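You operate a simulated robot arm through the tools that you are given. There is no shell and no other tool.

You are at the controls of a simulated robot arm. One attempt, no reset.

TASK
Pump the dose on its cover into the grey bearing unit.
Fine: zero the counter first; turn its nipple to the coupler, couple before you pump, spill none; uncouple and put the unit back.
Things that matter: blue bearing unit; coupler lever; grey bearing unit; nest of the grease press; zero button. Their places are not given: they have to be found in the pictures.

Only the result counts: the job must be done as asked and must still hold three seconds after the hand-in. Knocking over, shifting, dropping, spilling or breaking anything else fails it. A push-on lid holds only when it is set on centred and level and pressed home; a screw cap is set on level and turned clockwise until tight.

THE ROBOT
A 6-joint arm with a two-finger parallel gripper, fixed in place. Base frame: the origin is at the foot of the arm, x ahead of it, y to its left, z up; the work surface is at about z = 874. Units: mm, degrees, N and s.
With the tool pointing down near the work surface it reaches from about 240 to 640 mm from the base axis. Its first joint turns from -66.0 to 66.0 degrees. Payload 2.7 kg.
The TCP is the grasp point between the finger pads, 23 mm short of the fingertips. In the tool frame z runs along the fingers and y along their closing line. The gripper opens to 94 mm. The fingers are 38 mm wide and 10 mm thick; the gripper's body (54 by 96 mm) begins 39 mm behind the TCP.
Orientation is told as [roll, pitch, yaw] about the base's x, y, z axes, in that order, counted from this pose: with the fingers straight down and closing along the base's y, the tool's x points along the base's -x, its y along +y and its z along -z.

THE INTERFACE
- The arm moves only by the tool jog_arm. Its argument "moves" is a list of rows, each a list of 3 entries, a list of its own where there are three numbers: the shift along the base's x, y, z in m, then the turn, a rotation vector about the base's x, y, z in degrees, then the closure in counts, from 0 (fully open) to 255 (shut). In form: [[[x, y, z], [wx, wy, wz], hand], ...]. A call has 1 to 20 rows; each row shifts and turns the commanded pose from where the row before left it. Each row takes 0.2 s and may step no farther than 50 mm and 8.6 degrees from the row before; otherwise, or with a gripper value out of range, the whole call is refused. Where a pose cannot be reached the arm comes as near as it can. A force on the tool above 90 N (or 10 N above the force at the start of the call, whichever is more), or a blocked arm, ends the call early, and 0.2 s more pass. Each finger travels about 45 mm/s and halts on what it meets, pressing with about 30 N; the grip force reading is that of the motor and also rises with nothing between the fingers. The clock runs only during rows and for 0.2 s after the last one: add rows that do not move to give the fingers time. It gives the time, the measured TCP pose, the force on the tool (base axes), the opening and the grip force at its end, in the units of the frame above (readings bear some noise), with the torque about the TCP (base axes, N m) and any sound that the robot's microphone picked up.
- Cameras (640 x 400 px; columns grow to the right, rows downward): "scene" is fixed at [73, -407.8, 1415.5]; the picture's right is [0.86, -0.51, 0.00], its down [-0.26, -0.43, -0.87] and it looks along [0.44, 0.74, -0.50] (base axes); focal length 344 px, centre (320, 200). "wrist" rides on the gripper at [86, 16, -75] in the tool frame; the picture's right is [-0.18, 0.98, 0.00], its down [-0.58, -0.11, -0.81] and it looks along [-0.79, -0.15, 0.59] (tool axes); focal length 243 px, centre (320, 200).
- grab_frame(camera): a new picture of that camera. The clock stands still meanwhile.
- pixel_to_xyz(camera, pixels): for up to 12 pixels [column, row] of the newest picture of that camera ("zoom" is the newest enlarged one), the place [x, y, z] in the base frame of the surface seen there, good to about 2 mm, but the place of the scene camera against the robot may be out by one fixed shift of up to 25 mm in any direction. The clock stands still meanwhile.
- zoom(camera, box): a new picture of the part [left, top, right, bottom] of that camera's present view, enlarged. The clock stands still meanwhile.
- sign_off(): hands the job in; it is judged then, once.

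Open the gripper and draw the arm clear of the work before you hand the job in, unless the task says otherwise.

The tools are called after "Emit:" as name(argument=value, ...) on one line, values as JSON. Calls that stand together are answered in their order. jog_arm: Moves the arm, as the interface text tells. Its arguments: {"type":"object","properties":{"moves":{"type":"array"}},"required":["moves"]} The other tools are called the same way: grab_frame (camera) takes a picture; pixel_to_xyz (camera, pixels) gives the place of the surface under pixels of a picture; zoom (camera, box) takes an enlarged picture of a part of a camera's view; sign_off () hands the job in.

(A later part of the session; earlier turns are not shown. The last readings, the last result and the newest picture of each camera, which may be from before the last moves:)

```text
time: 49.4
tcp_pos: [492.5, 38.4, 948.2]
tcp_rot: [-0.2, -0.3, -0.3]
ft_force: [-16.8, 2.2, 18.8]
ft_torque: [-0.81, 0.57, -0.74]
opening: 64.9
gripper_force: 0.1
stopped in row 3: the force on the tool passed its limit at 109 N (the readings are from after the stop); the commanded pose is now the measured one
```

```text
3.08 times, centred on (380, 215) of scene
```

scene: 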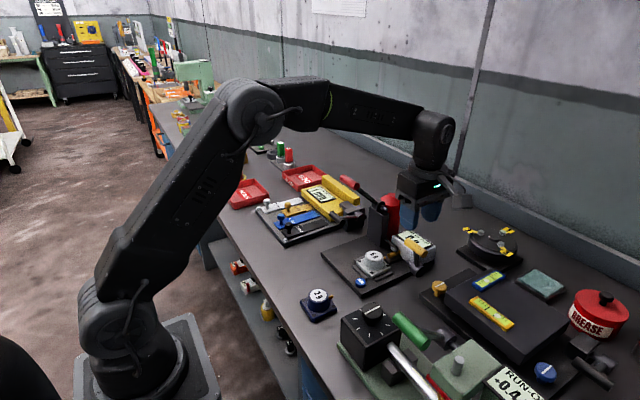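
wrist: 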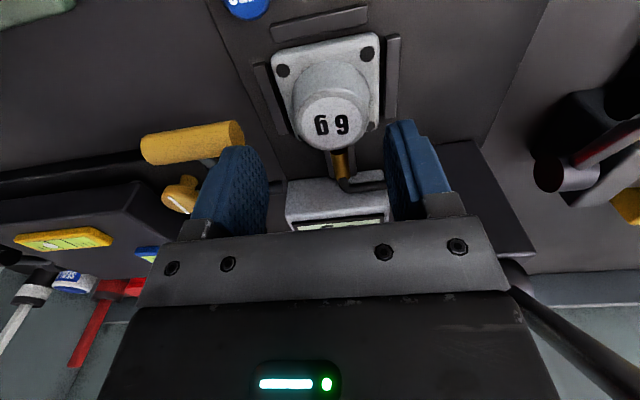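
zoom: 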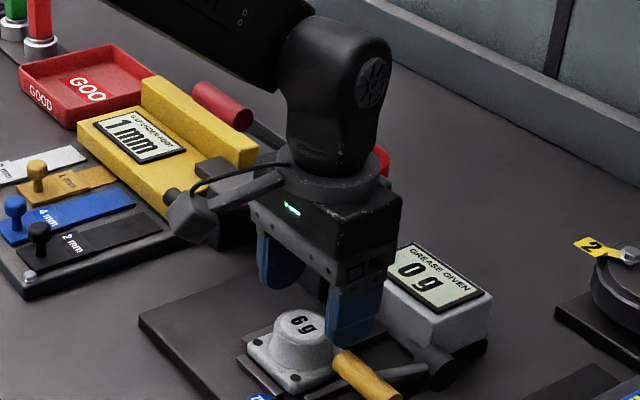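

The −y fingertip came down on the end of the yellow lever handle (at its stop). Raising immediately and narrowing the opening to ~56 mm so it clears.

Emit:
jog_arm(moves=[[[0, 0, 0.012], [0, 0, 0], 76], [[0, 0.001, 0], [0.2, 0.3, 0.3], 104], [[0, 0, 0], [0, 0, 0], 104], [[0, 0, 0], [0, 0, 0], 104]])

Emit:
grab_frame(camera="wrist")

Emit:
zoom(camera="scene", box=[340, 190, 460, 290])

Emit:
zoom(camera="wrist", box=[120, 0, 440, 220])

```text
time: 50.4
tcp_pos: [494.0, 38.4, 961.2]
tcp_rot: [0.0, -0.1, 0.2]
ft_force: [-0.3, -0.8, -0.3]
ft_torque: [-0.01, -0.04, 0.03]
opening: 55.7
gripper_force: 0.0
```

```text
taken
```

wrist: 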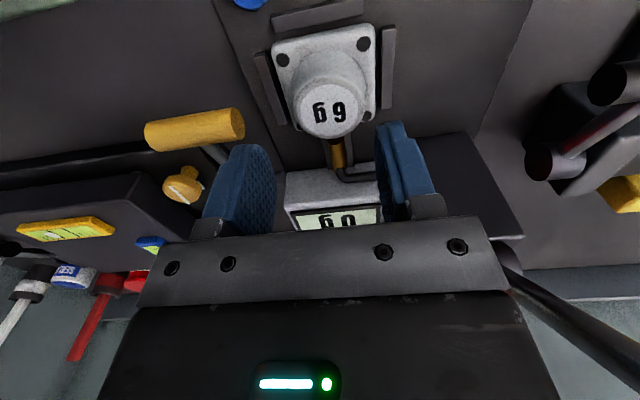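

```text
4.00 times, centred on (400, 240) of scene
```

zoom: 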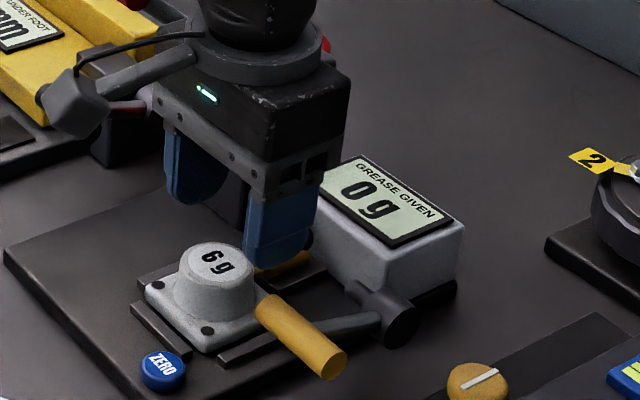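

```text
1.82 times, centred on (280, 110) of wrist
```

zoom: 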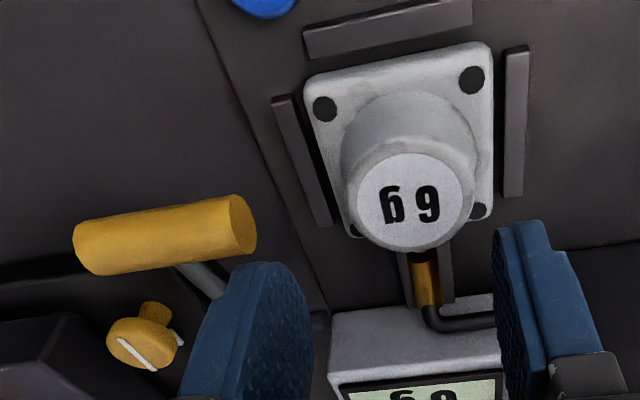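

All in place. Measuring the handle end and the unit before coming down again.

Emit:
pixel_to_xyz(camera="zoom", pixels=[[242, 225], [235, 200], [240, 245], [80, 245], [325, 109], [471, 80], [476, 211], [398, 200], [415, 285], [432, 285]])

```text
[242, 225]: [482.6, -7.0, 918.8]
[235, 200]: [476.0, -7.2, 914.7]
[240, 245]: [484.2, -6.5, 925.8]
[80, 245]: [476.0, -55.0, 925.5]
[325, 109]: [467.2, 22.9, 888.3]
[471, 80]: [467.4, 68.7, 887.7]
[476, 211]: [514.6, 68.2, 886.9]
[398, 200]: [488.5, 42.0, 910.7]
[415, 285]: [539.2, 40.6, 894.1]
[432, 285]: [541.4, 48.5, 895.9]
```

Handle end at y≈−6.8, so clear with the narrower opening. Descending and centring on the dome at (490.9,45.6).

Emit:
jog_arm(moves=[[[-0.003, 0.003, -0.01], [0, 0, -0.2], 104], [[0, 0.002, -0.012], [0, 0, 0], 104], [[0, 0.002, -0.01], [0, 0, 0], 104], [[0, 0, 0], [0, 0, 0], 104]])

Emit:
jog_arm(moves=[[[0, 0, -0.006], [0, 0, 0], 104], [[0, 0, -0.005], [0, 0, 0], 104], [[0, 0, 0], [0, 0, 0], 104]])

Emit:
grab_frame(camera="wrist")

```text
time: 51.4
tcp_pos: [490.8, 44.5, 928.0]
tcp_rot: [0.0, -0.1, 0.0]
ft_force: [0.5, 0.9, 1.0]
ft_torque: [-0.02, 0.03, -0.05]
opening: 55.3
gripper_force: 0.0
```

```text
time: 52.2
tcp_pos: [491.4, 47.0, 918.6]
tcp_rot: [0.1, -0.2, 0.0]
ft_force: [-0.9, 0.7, -0.2]
ft_torque: [-0.02, -0.01, 0.0]
opening: 55.7
gripper_force: 0.0
```

```text
taken
```

wrist: 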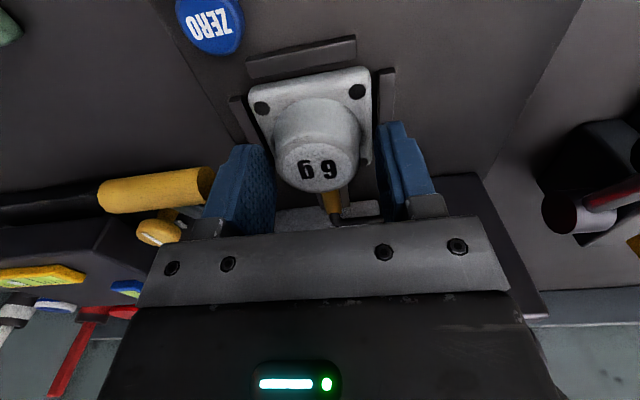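

Free of contact. Small y correction, then close on the dome.

Emit:
jog_arm(moves=[[[0, -0.0012, 0], [0, 0, 0], 104], [[0, 0, 0], [0, 0, 0], 120], [[0, 0, 0], [0, 0, 0], 140], [[0, 0, 0], [0, 0, 0], 180], [[0, 0, 0], [0, 0, 0], 220], [[0, 0, 0], [0, 0, 0], 220]])

```text
time: 53.6
tcp_pos: [490.4, 45.1, 916.8]
tcp_rot: [0.0, -0.1, 0.1]
ft_force: [0.2, 1.4, -0.4]
ft_torque: [0.07, 0.03, -0.02]
opening: 45.0
gripper_force: 29.5
```

Gripped (45 mm) at (490.4,45.1). Sliding +x in 0.5 mm steps, watching for contact force.

Emit:
jog_arm(moves=[[[0.0005, 0, 0], [0, 0, 0], 220], [[0.0005, 0, 0], [0, 0, 0], 220], [[0, 0, 0], [0, 0, 0], 220]])

Emit:
jog_arm(moves=[[[0.0005, 0, 0], [0, 0, 0], 220], [[0.0005, 0, 0], [0, 0, 0], 220], [[0, 0, 0], [0, 0, 0], 220]])

Emit:
zoom(camera="scene", box=[385, 245, 405, 262])

```text
time: 54.4
tcp_pos: [490.8, 45.2, 917.9]
tcp_rot: [0.0, -0.2, 0.1]
ft_force: [0.1, 0.2, -0.2]
ft_torque: [0.0, -0.01, 0.01]
opening: 44.9
gripper_force: 30.0
```

```text
time: 55.2
tcp_pos: [492.1, 44.9, 919.6]
tcp_rot: [0.3, -0.3, 0.0]
ft_force: [0.3, 0.6, -0.4]
ft_torque: [0.0, 0.01, 0.03]
opening: 44.6
gripper_force: 29.6
```

```text
16.00 times, centred on (395, 254) of scene
```

zoom: 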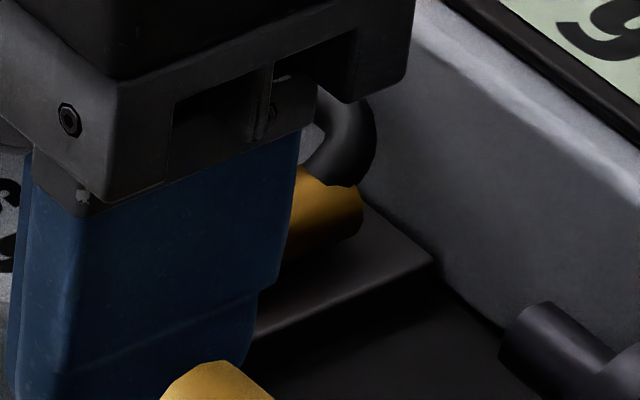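

No contact force yet; checking the unit's position with the wrist camera.

Emit:
grab_frame(camera="wrist")

Emit:
pixel_to_xyz(camera="wrist", pixels=[[262, 112], [360, 95], [320, 172], [332, 200]])

Emit:
zoom(camera="wrist", box=[240, 30, 400, 230])

```text
taken
```

wrist: 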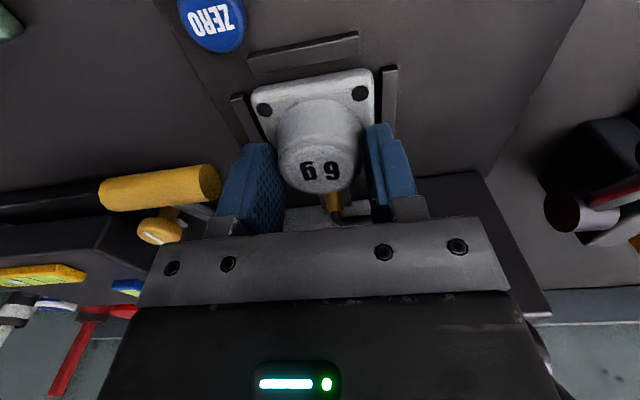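

```text
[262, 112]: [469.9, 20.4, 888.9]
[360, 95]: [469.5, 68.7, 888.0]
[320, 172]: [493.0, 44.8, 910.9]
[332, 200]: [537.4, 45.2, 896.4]
```

```text
2.00 times, centred on (320, 130) of wrist
```

zoom: 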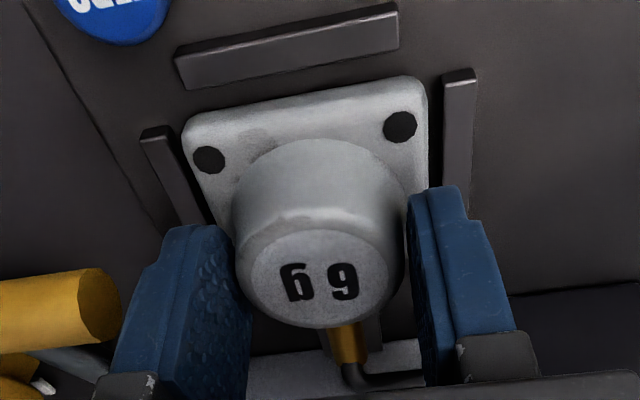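

The unit has moved ≈+2 mm (bolts x≈469.7). One more 0.5–1 mm to feel for contact.

Emit:
jog_arm(moves=[[[0.0005, 0, 0], [0, 0, 0], 220], [[0, 0, 0], [0, 0, 0], 220]])

Emit:
jog_arm(moves=[[[0.0005, 0, 0], [0, 0, 0], 220], [[0, 0, 0], [0, 0, 0], 220]])

```text
time: 55.8
tcp_pos: [491.8, 44.9, 919.3]
tcp_rot: [0.1, -0.2, 0.1]
ft_force: [-0.9, 0.0, -0.4]
ft_torque: [0.01, 0.01, 0.01]
opening: 44.7
gripper_force: 29.6
```

```text
time: 56.4
tcp_pos: [494.2, 46.2, 919.6]
tcp_rot: [0.1, -0.4, -0.1]
ft_force: [-0.5, -0.8, 0.1]
ft_torque: [0.02, 0.0, 0.01]
opening: 44.9
gripper_force: 30.2
```

No contact force, total shift ≈+3 mm; I come back ~1.2 mm so the tip is just at the coupler's face, then release and rise.

Emit:
jog_arm(moves=[[[-0.0006, 0, 0], [0, 0, 0], 220], [[-0.0006, 0, 0], [0, 0, 0], 220], [[0, 0, 0], [0, 0, 0], 220], [[0, 0, 0], [0, 0, 0], 104], [[0, 0, 0], [0, 0, 0], 104], [[0, 0, 0.01], [0, 0, 0], 104], [[0, -0.002, 0.02], [0, 0, 0], 104], [[-0.005, -0.005, 0.02], [0, 0, 0], 104], [[-0.005, -0.01, 0.03], [0, 0, 0], 104], [[-0.01, -0.01, 0.03], [0, 0, 0], 104], [[0, 0, 0], [0, 0, 0], 104]])

Emit:
grab_frame(camera="wrist")

Emit:
zoom(camera="wrist", box=[240, 20, 420, 170])

Emit:
zoom(camera="scene", box=[385, 245, 405, 262])

```text
time: 58.8
tcp_pos: [471.2, 18.4, 1028.0]
tcp_rot: [0.0, -0.1, 0.0]
ft_force: [0.8, -0.2, 0.4]
ft_torque: [-0.04, -0.01, 0.02]
opening: 55.7
gripper_force: 0.0
```

```text
taken
```

wrist: 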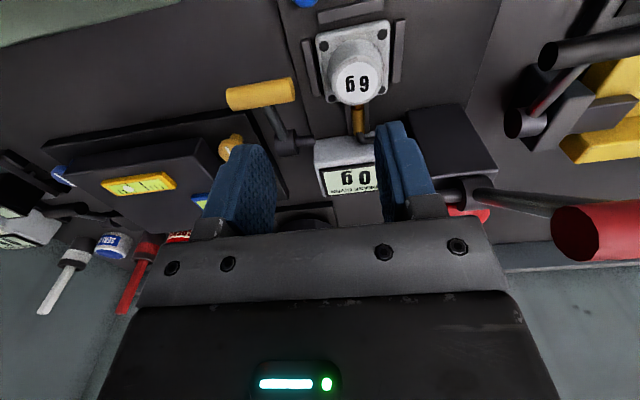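

```text
2.67 times, centred on (330, 95) of wrist
```

zoom: 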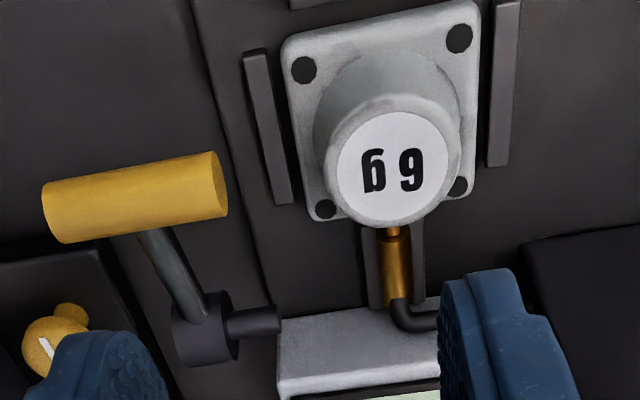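

```text
16.00 times, centred on (395, 254) of scene
```

zoom: 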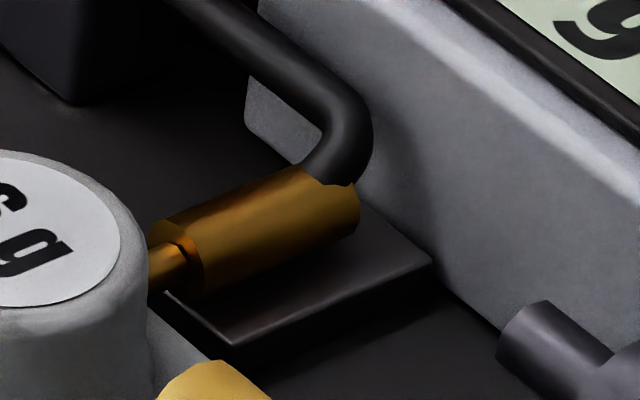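

The nipple tip now reaches into the coupler mouth. Measuring the unit's pose and the red handle.

Emit:
pixel_to_xyz(camera="wrist", pixels=[[324, 46], [382, 34], [382, 89], [332, 98], [357, 84], [577, 232], [565, 225], [590, 240], [610, 215], [520, 200], [480, 190], [462, 187]])

```text
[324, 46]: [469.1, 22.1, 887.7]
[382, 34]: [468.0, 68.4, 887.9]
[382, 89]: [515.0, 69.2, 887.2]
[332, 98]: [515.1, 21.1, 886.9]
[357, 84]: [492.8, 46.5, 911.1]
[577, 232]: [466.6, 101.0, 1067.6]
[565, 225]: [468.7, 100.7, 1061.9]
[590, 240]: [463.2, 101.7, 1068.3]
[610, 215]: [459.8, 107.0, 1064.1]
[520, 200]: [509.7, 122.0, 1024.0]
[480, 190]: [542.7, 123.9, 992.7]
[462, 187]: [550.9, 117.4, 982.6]
```

Unit centre ≈(491.8,45.2), yaw≈0, nipple in the coupler. Now to the pump: handle centre ≈(466,122,1066). I rise to z≈1125, close the fingers, and go over the handle.

Emit:
jog_arm(moves=[[[0, 0, 0.035], [0, 0, 0], 255], [[0, 0, 0.035], [0, 0, 0], 255], [[0, 0, 0.03], [0, 0, 0], 255], [[-0.002, 0.03, 0], [0, 0, 0], 255], [[-0.003, 0.035, 0], [0, 0, 0], 255], [[0, 0.037, 0], [0, 0, 0], 255], [[0, 0, 0], [0, 0, 0], 255]])

Emit:
grab_frame(camera="wrist")

Emit:
zoom(camera="scene", box=[310, 120, 450, 280])

```text
time: 60.4
tcp_pos: [467.2, 121.8, 1127.0]
tcp_rot: [0.0, -0.1, 0.0]
ft_force: [0.2, 0.5, 0.6]
ft_torque: [-0.03, 0.0, -0.04]
opening: 0.0
gripper_force: 30.2
```

```text
taken
```

wrist: 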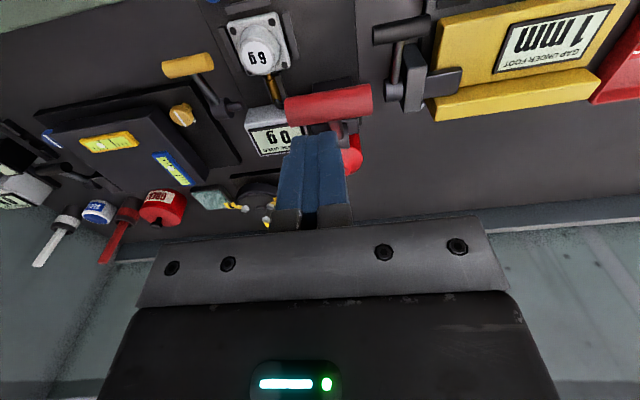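

```text
2.50 times, centred on (380, 200) of scene
```

zoom: 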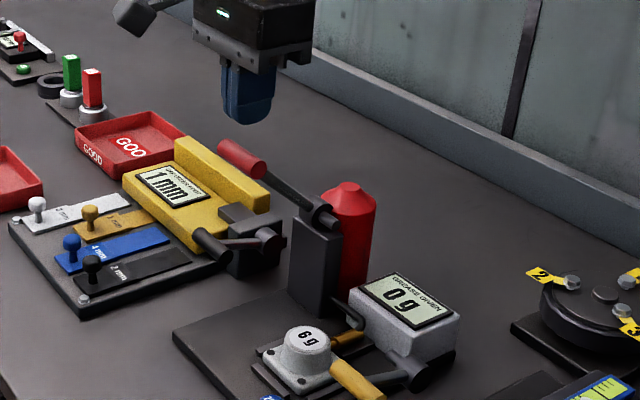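

Emit:
pixel_to_xyz(camera="wrist", pixels=[[290, 112], [330, 105], [365, 98], [330, 95], [330, 118], [370, 90], [285, 100], [335, 128], [410, 85], [450, 85]])

```text
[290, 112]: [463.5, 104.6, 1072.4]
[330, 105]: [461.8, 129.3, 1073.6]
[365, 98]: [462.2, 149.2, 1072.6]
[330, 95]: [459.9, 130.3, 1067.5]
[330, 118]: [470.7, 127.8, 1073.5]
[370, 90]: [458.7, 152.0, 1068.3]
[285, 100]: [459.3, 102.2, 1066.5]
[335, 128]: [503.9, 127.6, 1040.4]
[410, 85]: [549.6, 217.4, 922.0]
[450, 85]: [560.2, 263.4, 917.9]
```

Handle top z≈1074, centre ≈(465,126.5). Descending onto it and pushing ~15 mm, then I'll check counter and coupler.

Emit:
jog_arm(moves=[[[-0.003, 0.004, -0.02], [0, 0, 0], 255], [[0, 0, -0.006], [0, 0, 0], 255], [[0, 0, -0.003], [0, 0, 0], 255], [[-0.001, 0, -0.003], [0, 0, 0], 255], [[-0.002, 0, -0.003], [0, 0, 0], 255], [[0, 0, 0], [0, 0, 0], 255]])

Emit:
zoom(camera="scene", box=[310, 120, 450, 280])

Emit:
zoom(camera="scene", box=[370, 225, 450, 290])

```text
time: 61.8
tcp_pos: [461.2, 124.9, 1090.8]
tcp_rot: [0.0, 0.0, 0.0]
ft_force: [-8.1, 1.8, 9.8]
ft_torque: [0.04, 0.22, -0.05]
opening: 0.2
gripper_force: 29.7
```

```text
2.50 times, centred on (380, 200) of scene
```

zoom: 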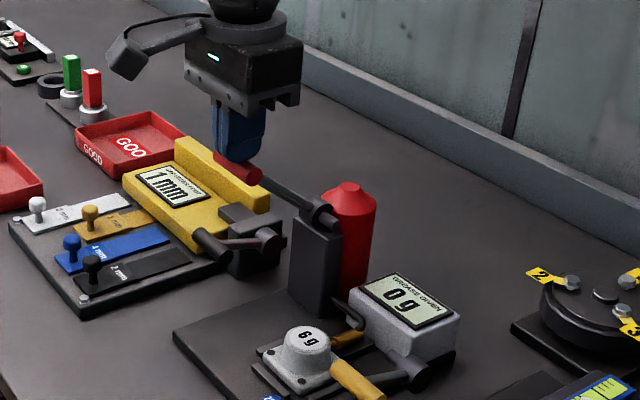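

```text
6.15 times, centred on (410, 258) of scene
```

zoom: 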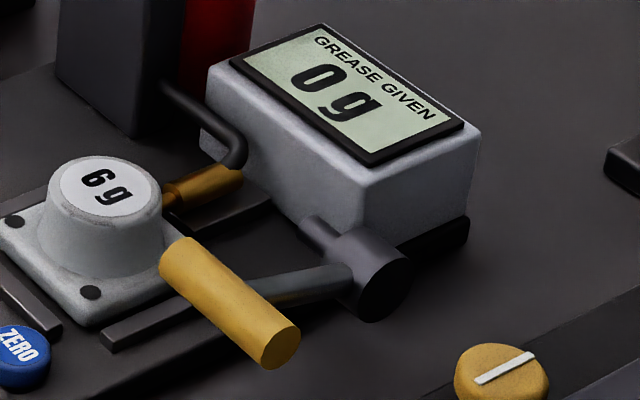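

Lever yields at ~10 N. Continuing the stroke along the arc ~15 mm at a time, watching the counter.

Emit:
jog_arm(moves=[[[-0.003, 0, -0.003], [0, 0, 0], 255], [[-0.002, 0, -0.003], [0, 0, 0], 255], [[-0.002, 0, -0.003], [0, 0, 0], 255], [[-0.002, 0, -0.003], [0, 0, 0], 255], [[0, 0, 0], [0, 0, 0], 255]])

Emit:
zoom(camera="scene", box=[370, 225, 450, 290])

```text
time: 63.0
tcp_pos: [452.8, 124.3, 1078.8]
tcp_rot: [-0.1, 0.0, 0.0]
ft_force: [0.5, -0.6, 0.8]
ft_torque: [0.01, 0.0, 0.02]
opening: 0.0
gripper_force: 30.0
```

```text
6.15 times, centred on (410, 258) of scene
```

zoom: 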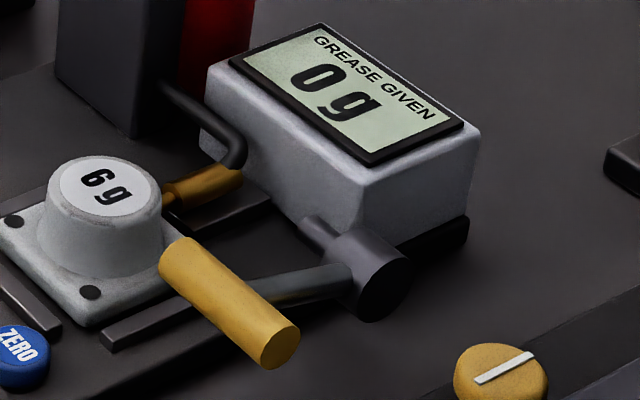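

Low force (~1 N), counter still 0. Continuing.

Emit:
jog_arm(moves=[[[-0.002, 0, -0.003], [0, 0, 0], 255], [[-0.002, 0, -0.003], [0, 0, 0], 255], [[-0.0015, 0, -0.003], [0, 0, 0], 255], [[-0.0015, 0, -0.003], [0, 0, 0], 255], [[-0.0015, 0, -0.003], [0, 0, 0], 255], [[0, 0, 0], [0, 0, 0], 255]])

Emit:
zoom(camera="scene", box=[370, 225, 450, 290])

Emit:
zoom(camera="scene", box=[310, 120, 450, 280])

```text
time: 64.4
tcp_pos: [442.2, 124.4, 1065.0]
tcp_rot: [0.0, -0.1, 0.0]
ft_force: [0.9, 0.4, -0.1]
ft_torque: [0.0, 0.02, -0.03]
opening: 0.0
gripper_force: 30.2
```

```text
6.15 times, centred on (410, 258) of scene
```

zoom: 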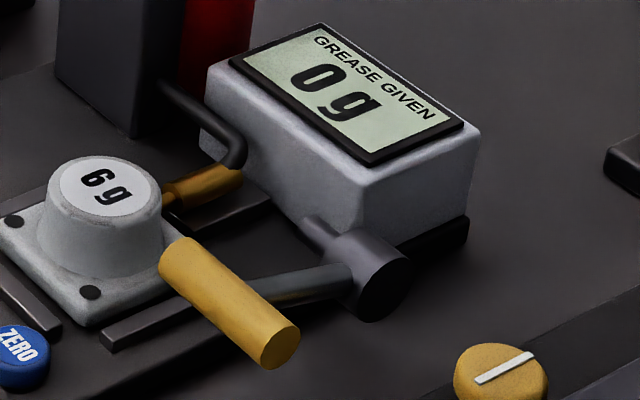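

```text
2.50 times, centred on (380, 200) of scene
```

zoom: 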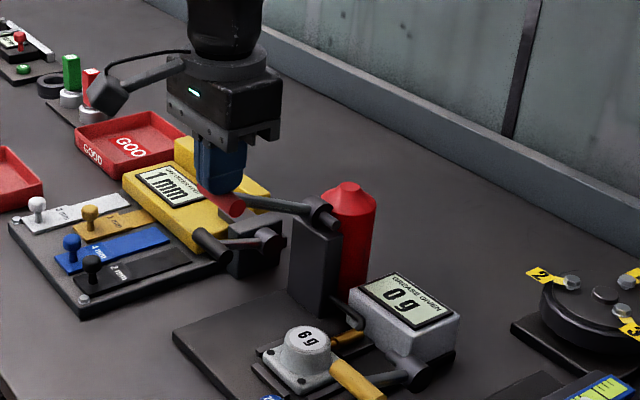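

Lever about 25° above level, counter 0. Continuing down.

Emit:
jog_arm(moves=[[[-0.001, 0, -0.003], [0, 0, 0], 255], [[-0.001, 0, -0.003], [0, 0, 0], 255], [[-0.001, 0, -0.003], [0, 0, 0], 255], [[-0.001, 0, -0.003], [0, 0, 0], 255], [[-0.0005, 0, -0.003], [0, 0, 0], 255], [[0, 0, 0], [0, 0, 0], 255]])

Emit:
zoom(camera="scene", box=[370, 225, 450, 290])

```text
time: 65.8
tcp_pos: [438.9, 123.0, 1049.5]
tcp_rot: [0.1, -0.2, 0.0]
ft_force: [-0.7, 0.0, -0.2]
ft_torque: [-0.04, -0.03, 0.0]
opening: 0.0
gripper_force: 30.0
```

```text
6.15 times, centred on (410, 258) of scene
```

zoom: 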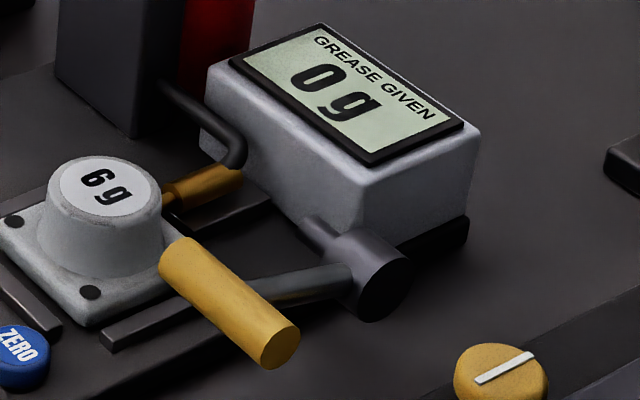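

Counter still 0, no spill. Next 12 mm.

Emit:
jog_arm(moves=[[[-0.0008, 0, -0.003], [0, 0, 0], 255], [[-0.0005, 0, -0.003], [0, 0, 0], 255], [[-0.0005, 0, -0.003], [0, 0, 0], 255], [[-0.0005, 0, -0.003], [0, 0, 0], 255], [[0, 0, 0], [0, 0, 0], 255]])

Emit:
zoom(camera="scene", box=[310, 150, 450, 290])

```text
time: 67.0
tcp_pos: [437.3, 124.2, 1037.7]
tcp_rot: [0.0, -0.2, 0.1]
ft_force: [-0.7, 0.0, 0.2]
ft_torque: [0.0, 0.0, -0.01]
opening: 0.0
gripper_force: 29.9
```

```text
2.86 times, centred on (380, 220) of scene
```

zoom: 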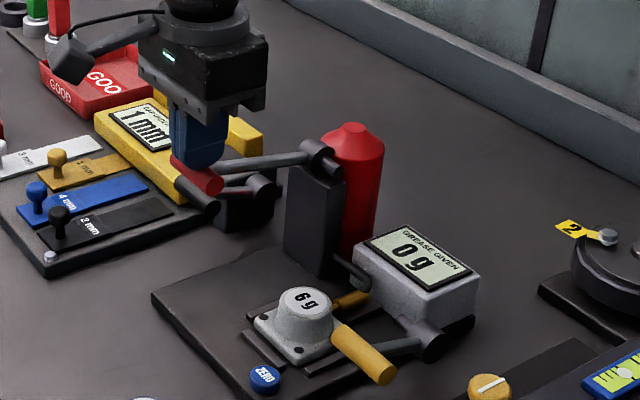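

Lever ≈10° above level, no resistance, counter 0. Continuing down in smaller checks.

Emit:
jog_arm(moves=[[[-0.0003, 0, -0.003], [0, 0, 0], 255], [[-0.0003, 0, -0.003], [0, 0, 0], 255], [[0, 0, -0.003], [0, 0, 0], 255], [[0, 0, -0.003], [0, 0, 0], 255], [[0, 0, 0], [0, 0, 0], 255]])

Emit:
zoom(camera="scene", box=[310, 150, 450, 290])

```text
time: 68.2
tcp_pos: [437.0, 124.4, 1025.4]
tcp_rot: [0.0, -0.1, 0.1]
ft_force: [-0.5, 0.0, -0.3]
ft_torque: [-0.02, 0.0, 0.01]
opening: 0.0
gripper_force: 30.4
```

```text
2.86 times, centred on (380, 220) of scene
```

zoom: 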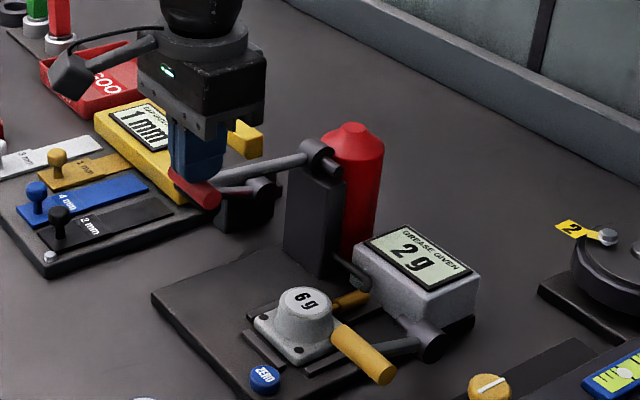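

Counter jumped to 2 g. Checking for any spill at the coupler before returning the lever.

Emit:
zoom(camera="scene", box=[375, 235, 425, 280])

Emit:
jog_arm(moves=[[[0, 0, 0.01], [0, 0, 0], 255], [[0, 0, 0.02], [0, 0, 0], 255], [[0, 0, 0], [0, 0, 0], 255]])

Emit:
zoom(camera="scene", box=[310, 150, 450, 290])

```text
8.89 times, centred on (400, 258) of scene
```

zoom: 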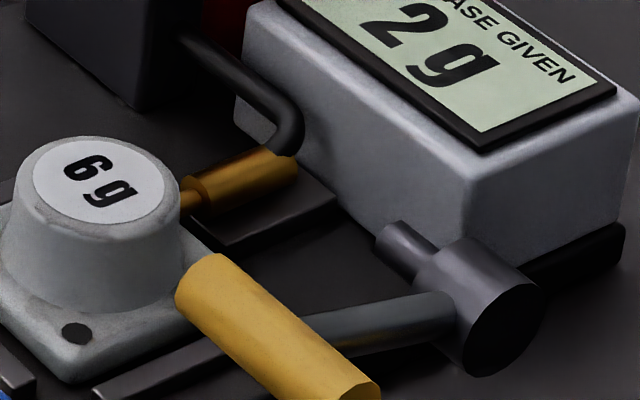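

```text
time: 69.0
tcp_pos: [437.0, 124.8, 1056.1]
tcp_rot: [-0.1, -0.1, 0.1]
ft_force: [1.0, 0.1, -0.4]
ft_torque: [0.0, 0.02, -0.02]
opening: 0.1
gripper_force: 30.1
```

```text
2.86 times, centred on (380, 220) of scene
```

zoom: 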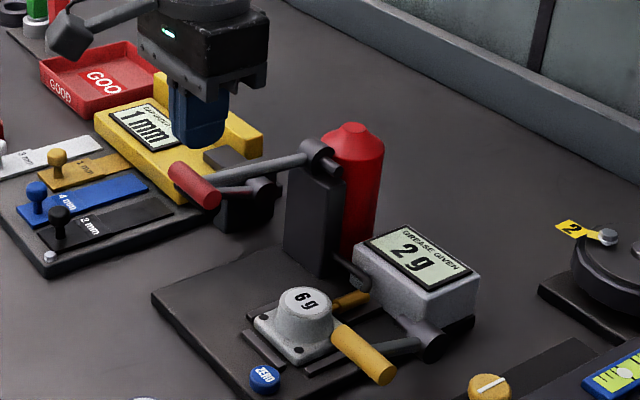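

No spill; lever stays down (no spring). I'll grip the handle by its two ends (closing along y) to raise and pump it. Opening and measuring it.

Emit:
jog_arm(moves=[[[-0.01, 0.001, 0.02], [0, 0, 0], 40], [[-0.01, 0, 0], [0, 0, 0], 20], [[0, 0, 0], [0, 0, 0], 20], [[0, 0, 0], [0, 0, 0], 20], [[0, 0, 0], [0, 0, 0], 20]])

Emit:
grab_frame(camera="wrist")

```text
time: 70.2
tcp_pos: [415.9, 124.3, 1075.4]
tcp_rot: [0.1, -0.1, 0.0]
ft_force: [-0.8, -0.4, -0.3]
ft_torque: [-0.01, 0.01, 0.02]
opening: 86.7
gripper_force: 0.2
```

```text
taken
```

wrist: 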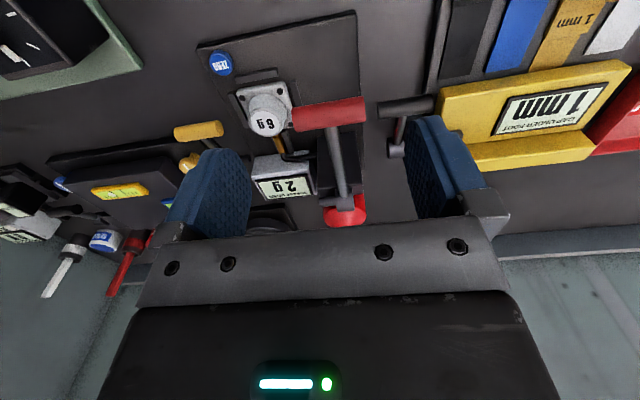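

Emit:
pixel_to_xyz(camera="wrist", pixels=[[295, 118], [330, 112], [362, 106], [330, 102], [331, 123], [334, 140], [340, 165], [347, 195], [365, 113], [293, 110]])

Emit:
zoom(camera="wrist", box=[220, 50, 420, 230])

```text
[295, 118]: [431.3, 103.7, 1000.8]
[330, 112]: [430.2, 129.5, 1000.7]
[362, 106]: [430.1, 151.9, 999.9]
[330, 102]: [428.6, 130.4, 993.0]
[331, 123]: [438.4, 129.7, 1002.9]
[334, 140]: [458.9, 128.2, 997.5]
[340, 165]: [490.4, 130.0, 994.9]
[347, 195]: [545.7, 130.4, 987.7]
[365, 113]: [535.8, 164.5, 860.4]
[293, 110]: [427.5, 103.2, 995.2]
```

```text
2.22 times, centred on (320, 140) of wrist
```

zoom: 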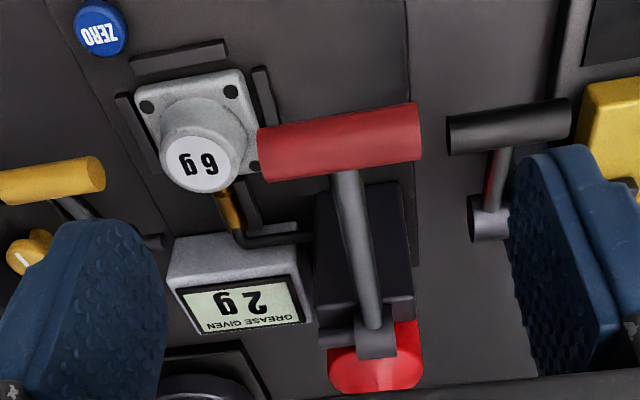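

Handle centre ≈(434,127.3,993.5), y from 101.5 to 153. Checking the height of the black gauge lever next to it before lowering the fingers.

Emit:
pixel_to_xyz(camera="wrist", pixels=[[385, 110], [405, 106], [430, 102], [398, 130], [395, 150], [440, 95]])

```text
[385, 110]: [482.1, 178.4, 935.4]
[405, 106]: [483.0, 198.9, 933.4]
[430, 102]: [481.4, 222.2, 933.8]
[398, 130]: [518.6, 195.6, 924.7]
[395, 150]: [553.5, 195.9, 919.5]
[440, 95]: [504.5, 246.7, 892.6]
```

Clear. Descending around the handle and closing on its ends.

Emit:
jog_arm(moves=[[[0.01, 0.003, -0.02], [0, 0, 0], 20], [[0.008, 0, -0.025], [0, 0, 0], 20], [[0, 0, -0.025], [0, 0, 0], 20], [[0, 0, -0.012], [0, 0, 0], 20], [[0, 0, 0], [0, 0, 0], 20]])

Emit:
grab_frame(camera="wrist")

```text
time: 71.4
tcp_pos: [434.3, 127.9, 994.3]
tcp_rot: [0.1, -0.1, 0.1]
ft_force: [0.5, 0.2, 0.7]
ft_torque: [-0.03, 0.02, 0.01]
opening: 86.8
gripper_force: 0.0
```

```text
taken
```

wrist: 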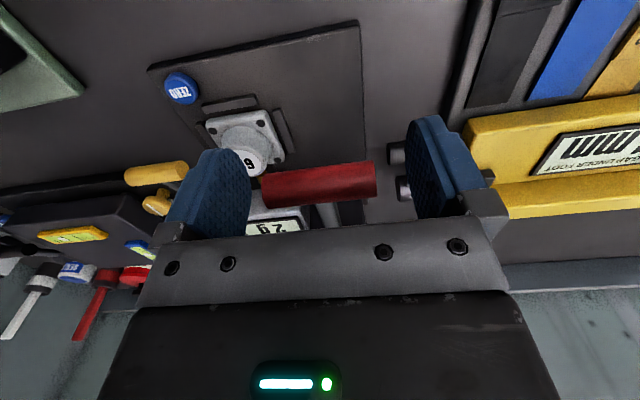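

Handle is between the fingers. Closing on its ends.

Emit:
jog_arm(moves=[[[0, -0.0005, 0], [0, 0, 0], 90], [[0, 0, 0], [0, 0, 0], 110], [[0, 0, 0], [0, 0, 0], 130], [[0, 0, 0], [0, 0, 0], 160], [[0, 0, 0], [0, 0, 0], 200], [[0, 0, 0], [0, 0, 0], 200]])

Emit:
grab_frame(camera="wrist")

```text
time: 72.8
tcp_pos: [433.8, 126.1, 995.7]
tcp_rot: [0.0, -0.1, 0.1]
ft_force: [1.4, -5.4, -2.7]
ft_torque: [-0.12, 0.31, -0.01]
opening: 69.3
gripper_force: 45.1
```

```text
taken
```

wrist: 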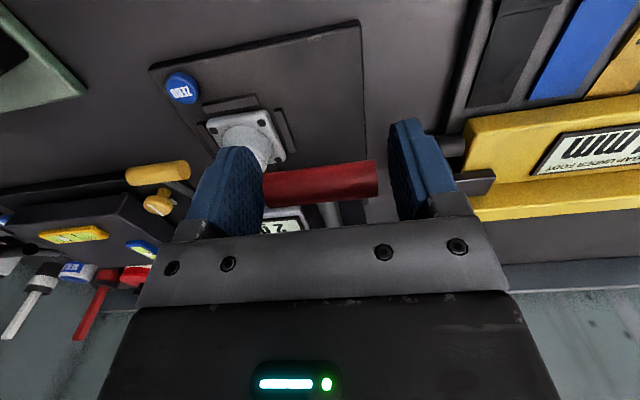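

Opening stopped at 69 mm: the handle's ends are effectively rounded caps, both fingers are in contact. Raising the lever along its arc.

Emit:
jog_arm(moves=[[[0.0019, 0, 0.0118], [0, 0, 0], 200], [[0.0032, 0, 0.012], [0, 0, 0], 200], [[0.0044, 0, 0.0116], [0, 0, 0], 200], [[0.0057, 0, 0.011], [0, 0, 0], 200], [[0, 0, 0], [0, 0, 0], 200]])

Emit:
grab_frame(camera="wrist")

Emit:
zoom(camera="scene", box=[310, 140, 450, 290])

```text
time: 74.0
tcp_pos: [448.5, 126.6, 1040.0]
tcp_rot: [0.0, 0.1, 0.1]
ft_force: [-12.5, -4.4, -7.2]
ft_torque: [0.05, 1.32, -0.08]
opening: 69.4
gripper_force: 44.9
```

```text
taken
```

wrist: 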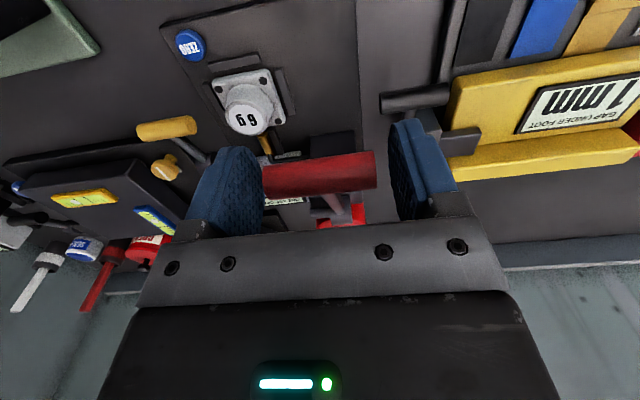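

```text
2.67 times, centred on (380, 215) of scene
```

zoom: 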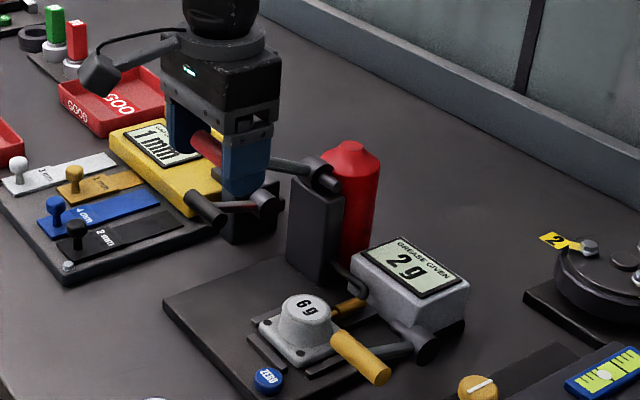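

Works. Continue raising to the top, correcting slightly in x.

Emit:
jog_arm(moves=[[[0.0062, 0, 0.0107], [0, 0, 0], 200], [[0.0062, 0, 0.0082], [0, 0, 0], 200], [[0.0052, 0, 0.0057], [0, 0, 0], 200], [[0, 0, 0], [0, 0, 0], 200]])

Emit:
grab_frame(camera="wrist")

Emit:
zoom(camera="scene", box=[310, 140, 450, 290])

```text
time: 75.0
tcp_pos: [466.6, 127.7, 1064.7]
tcp_rot: [0.0, 0.0, 0.0]
ft_force: [-14.7, -5.5, -4.1]
ft_torque: [-0.03, 1.29, 0.04]
opening: 69.5
gripper_force: 45.3
```

```text
taken
```

wrist: 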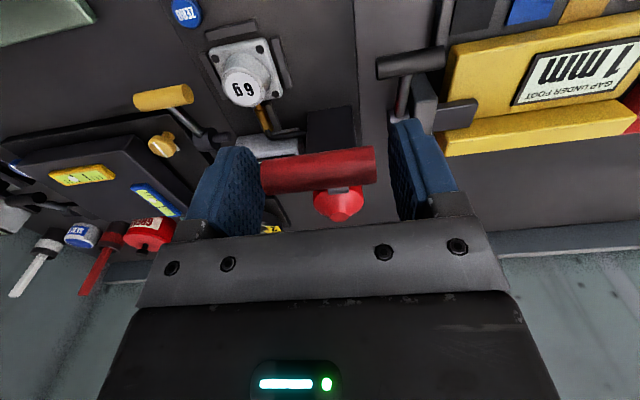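

```text
2.67 times, centred on (380, 215) of scene
```

zoom: 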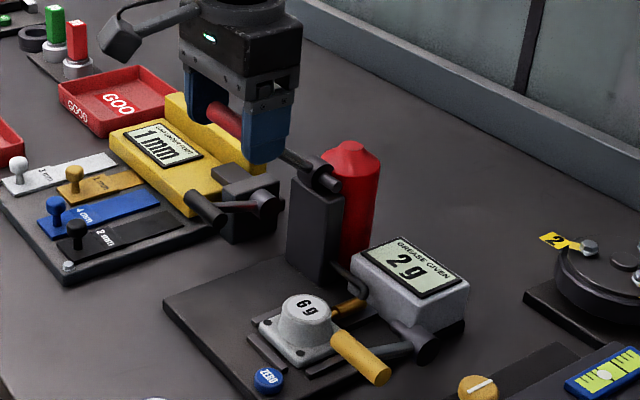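

Raising the last few degrees toward its original ~48–49°.

Emit:
jog_arm(moves=[[[0.0028, 0, 0.0028], [0, 0, 0], 200], [[0.0022, 0, 0.002], [0, 0, 0], 200], [[0, 0, 0], [0, 0, 0], 200]])

```text
time: 75.8
tcp_pos: [470.7, 126.7, 1070.6]
tcp_rot: [-0.1, 0.1, 0.0]
ft_force: [-16.6, -6.7, 1.1]
ft_torque: [-0.08, 1.26, -0.04]
opening: 69.6
gripper_force: 45.3
```

Lever is up near its start position (470.7,·,1070.6). Second stroke: reversing along the arc.

Emit:
jog_arm(moves=[[[-0.005, 0, -0.0048], [0, 0, 0], 200], [[-0.0052, 0, -0.0057], [0, 0, 0], 200], [[-0.0062, 0, -0.0082], [0, 0, 0], 200], [[-0.0062, 0, -0.0107], [0, 0, 0], 200], [[-0.0057, 0, -0.011], [0, 0, 0], 200], [[-0.0044, 0, -0.0116], [0, 0, 0], 200], [[-0.0032, 0, -0.012], [0, 0, 0], 200], [[-0.0019, 0, -0.0118], [0, 0, 0], 200], [[0, 0, 0], [0, 0, 0], 200]])

Emit:
zoom(camera="scene", box=[310, 140, 450, 290])

```text
time: 77.8
tcp_pos: [434.5, 126.7, 992.9]
tcp_rot: [-0.1, -0.1, 0.1]
ft_force: [-1.0, -18.6, 10.2]
ft_torque: [-0.13, -1.31, -0.03]
opening: 69.1
gripper_force: 45.0
```

```text
2.67 times, centred on (380, 215) of scene
```

zoom: 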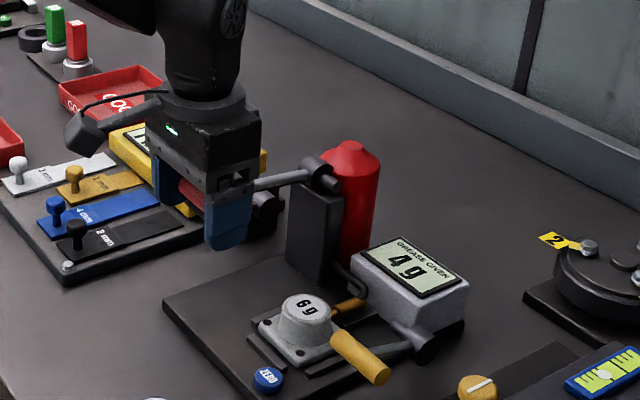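

Counter 4 g. Raising again for the third stroke, then down.

Emit:
jog_arm(moves=[[[0.0019, -0.0007, 0.0118], [0, 0, 0], 200], [[0.0032, 0, 0.012], [0, 0, 0], 200], [[0.0044, 0, 0.0116], [0, 0, 0], 200], [[0.0057, 0, 0.011], [0, 0, 0], 200], [[0.0062, 0, 0.0107], [0, 0, 0], 200], [[0.0062, 0, 0.0082], [0, 0, 0], 200], [[0.0052, 0, 0.0057], [0, 0, 0], 200], [[0.0028, 0, 0.0028], [0, 0, 0], 200], [[0.0022, 0, 0.002], [0, 0, 0], 200], [[0, 0, 0], [0, 0, 0], 200]])

Emit:
zoom(camera="scene", box=[310, 140, 450, 290])

Emit:
zoom(camera="scene", box=[375, 235, 425, 280])

```text
time: 80.0
tcp_pos: [471.5, 126.4, 1069.6]
tcp_rot: [0.0, 0.0, 0.0]
ft_force: [-13.3, 3.6, -2.6]
ft_torque: [0.04, 1.28, 0.04]
opening: 69.6
gripper_force: 45.1
```

```text
2.67 times, centred on (380, 215) of scene
```

zoom: 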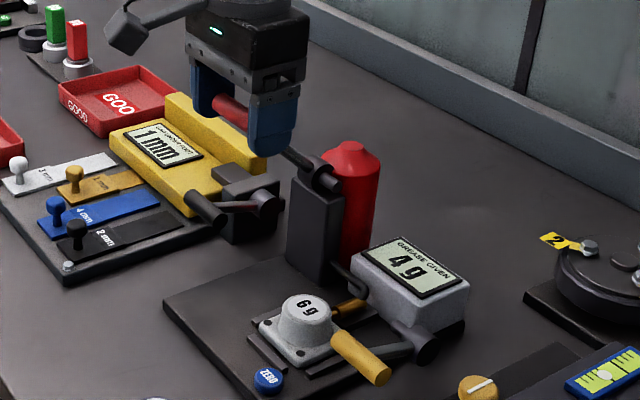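

```text
8.89 times, centred on (400, 258) of scene
```

zoom: 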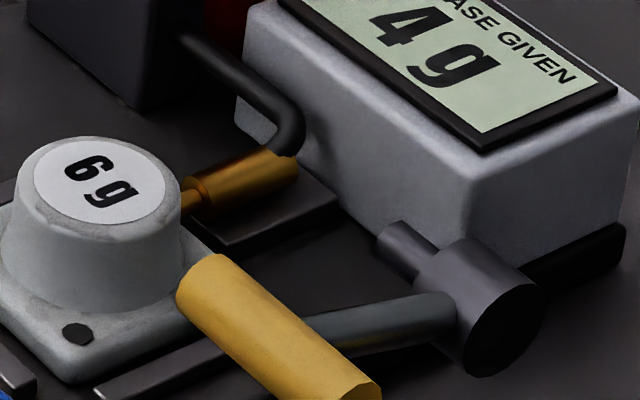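

4 g, no grease spilled. Third stroke down.

Emit:
jog_arm(moves=[[[-0.005, 0, -0.0048], [0, 0, 0], 200], [[-0.0052, 0, -0.0057], [0, 0, 0], 200], [[-0.0062, 0, -0.0082], [0, 0, 0], 200], [[-0.0062, 0, -0.0107], [0, 0, 0], 200], [[-0.0057, 0, -0.011], [0, 0, 0], 200], [[-0.0044, 0, -0.0116], [0, 0, 0], 200], [[-0.0032, 0, -0.012], [0, 0, 0], 200], [[-0.0019, 0, -0.0118], [0, 0, 0], 200], [[0, 0, 0], [0, 0, 0], 200]])

Emit:
zoom(camera="scene", box=[310, 140, 450, 290])

Emit:
zoom(camera="scene", box=[375, 235, 425, 280])

```text
time: 82.0
tcp_pos: [434.0, 126.9, 992.5]
tcp_rot: [0.1, -0.2, 0.1]
ft_force: [2.1, 14.9, 10.5]
ft_torque: [0.01, -1.34, 0.11]
opening: 69.3
gripper_force: 45.5
```

```text
2.67 times, centred on (380, 215) of scene
```

zoom: 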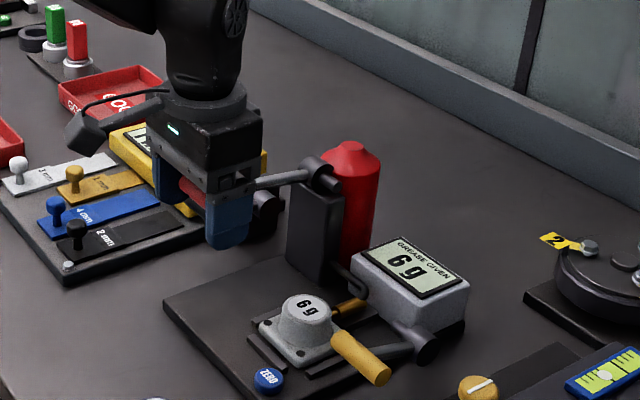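

```text
8.89 times, centred on (400, 258) of scene
```

zoom: 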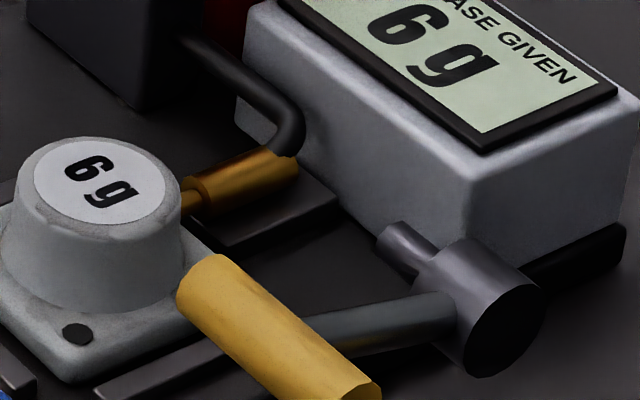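

Counter 6 g, no spill. I raise the pump handle back to its original position and release it.

Emit:
jog_arm(moves=[[[0.0019, 0.0007, 0.0118], [0, 0, 0], 200], [[0.0032, 0, 0.012], [0, 0, 0], 200], [[0.0044, 0, 0.0116], [0, 0, 0], 200], [[0.0057, 0, 0.011], [0, 0, 0], 200], [[0.0062, 0, 0.0107], [0, 0, 0], 200], [[0.0062, 0, 0.0082], [0, 0, 0], 200], [[0.0052, 0, 0.0057], [0, 0, 0], 200], [[0.0028, 0, 0.0028], [0, 0, 0], 200], [[0.0022, 0, 0.002], [0, 0, 0], 200], [[0, 0, 0], [0, 0, 0], 200], [[0, 0, 0], [0, 0, 0], 20], [[0, 0, 0], [0, 0, 0], 20], [[0, 0, 0], [0, 0, 0], 20], [[0, 0, 0.02], [0, 0, 0], 20], [[0, 0, 0.03], [0, 0, 0], 20], [[0, 0, 0], [0, 0, 0], 20]])

Emit:
zoom(camera="scene", box=[310, 120, 450, 290])

```text
time: 85.4
tcp_pos: [470.6, 127.4, 1119.3]
tcp_rot: [0.0, -0.1, 0.0]
ft_force: [0.1, -0.3, 0.4]
ft_torque: [-0.03, -0.01, 0.02]
opening: 86.4
gripper_force: 0.1
```

```text
2.35 times, centred on (380, 205) of scene
```

zoom: 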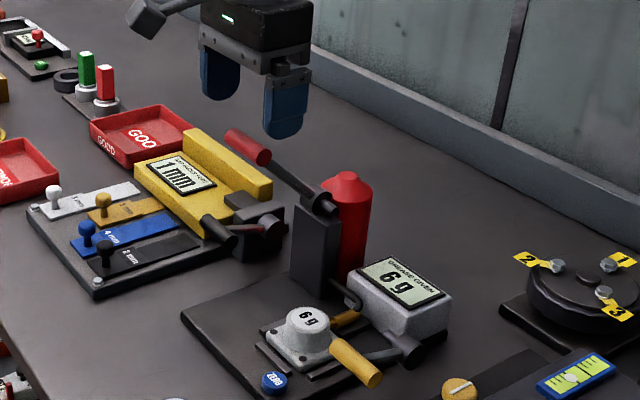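

Pump handle is back up. Next: uncouple. I move over the yellow lever (at z≥1115 past the red handle) to grip it by its ends.

Emit:
jog_arm(moves=[[[0, -0.04, 0], [0, 0, 0], 43], [[0, -0.04, 0], [0, 0, 0], 43], [[-0.005, -0.04, 0], [0, 0, 0], 43], [[-0.01, -0.039, -0.01], [0, 0, 0], 43], [[-0.01, 0, -0.04], [0, 0, 0], 43], [[0, 0, -0.02], [0, 0, 0], 43], [[0, 0, 0], [0, 0, 0], 43]])

Emit:
grab_frame(camera="wrist")

```text
time: 87.0
tcp_pos: [447.0, -30.9, 1050.1]
tcp_rot: [-0.1, -0.1, 0.1]
ft_force: [0.3, 0.0, -0.7]
ft_torque: [0.01, 0.0, 0.03]
opening: 77.9
gripper_force: 0.1
```

```text
taken
```

wrist: 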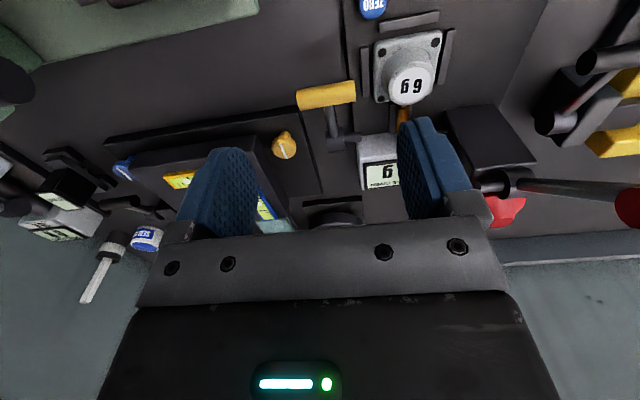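

Emit:
pixel_to_xyz(camera="wrist", pixels=[[298, 101], [325, 95], [353, 92], [324, 87], [326, 104], [332, 120], [335, 140], [386, 54], [435, 42], [388, 97], [105, 140], [200, 150]])

Emit:
zoom(camera="wrist", box=[260, 20, 460, 170])

```text
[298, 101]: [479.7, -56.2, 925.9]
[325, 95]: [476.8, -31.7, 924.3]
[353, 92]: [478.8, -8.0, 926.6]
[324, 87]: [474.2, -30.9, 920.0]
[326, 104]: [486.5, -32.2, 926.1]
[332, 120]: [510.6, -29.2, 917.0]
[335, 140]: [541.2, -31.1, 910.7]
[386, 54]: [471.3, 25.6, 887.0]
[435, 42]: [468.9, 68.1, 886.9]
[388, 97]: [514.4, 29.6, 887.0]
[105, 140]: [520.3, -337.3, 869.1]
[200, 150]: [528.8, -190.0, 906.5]
```

```text
2.67 times, centred on (360, 95) of wrist
```

zoom: 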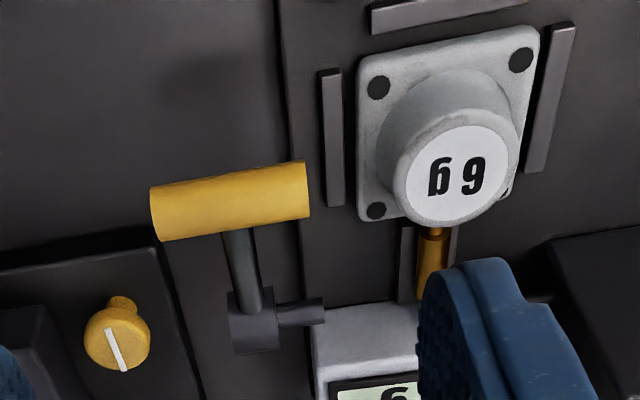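

Handle centre ≈(480.5,−32,918). Checking the height of the knob plate on the −y side.

Emit:
pixel_to_xyz(camera="zoom", pixels=[[117, 345], [60, 290], [100, 255], [165, 370], [20, 330], [120, 305]])

```text
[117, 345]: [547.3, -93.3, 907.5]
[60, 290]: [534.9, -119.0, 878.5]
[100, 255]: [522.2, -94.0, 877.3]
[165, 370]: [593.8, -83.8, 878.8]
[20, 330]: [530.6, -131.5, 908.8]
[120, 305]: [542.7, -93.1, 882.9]
```

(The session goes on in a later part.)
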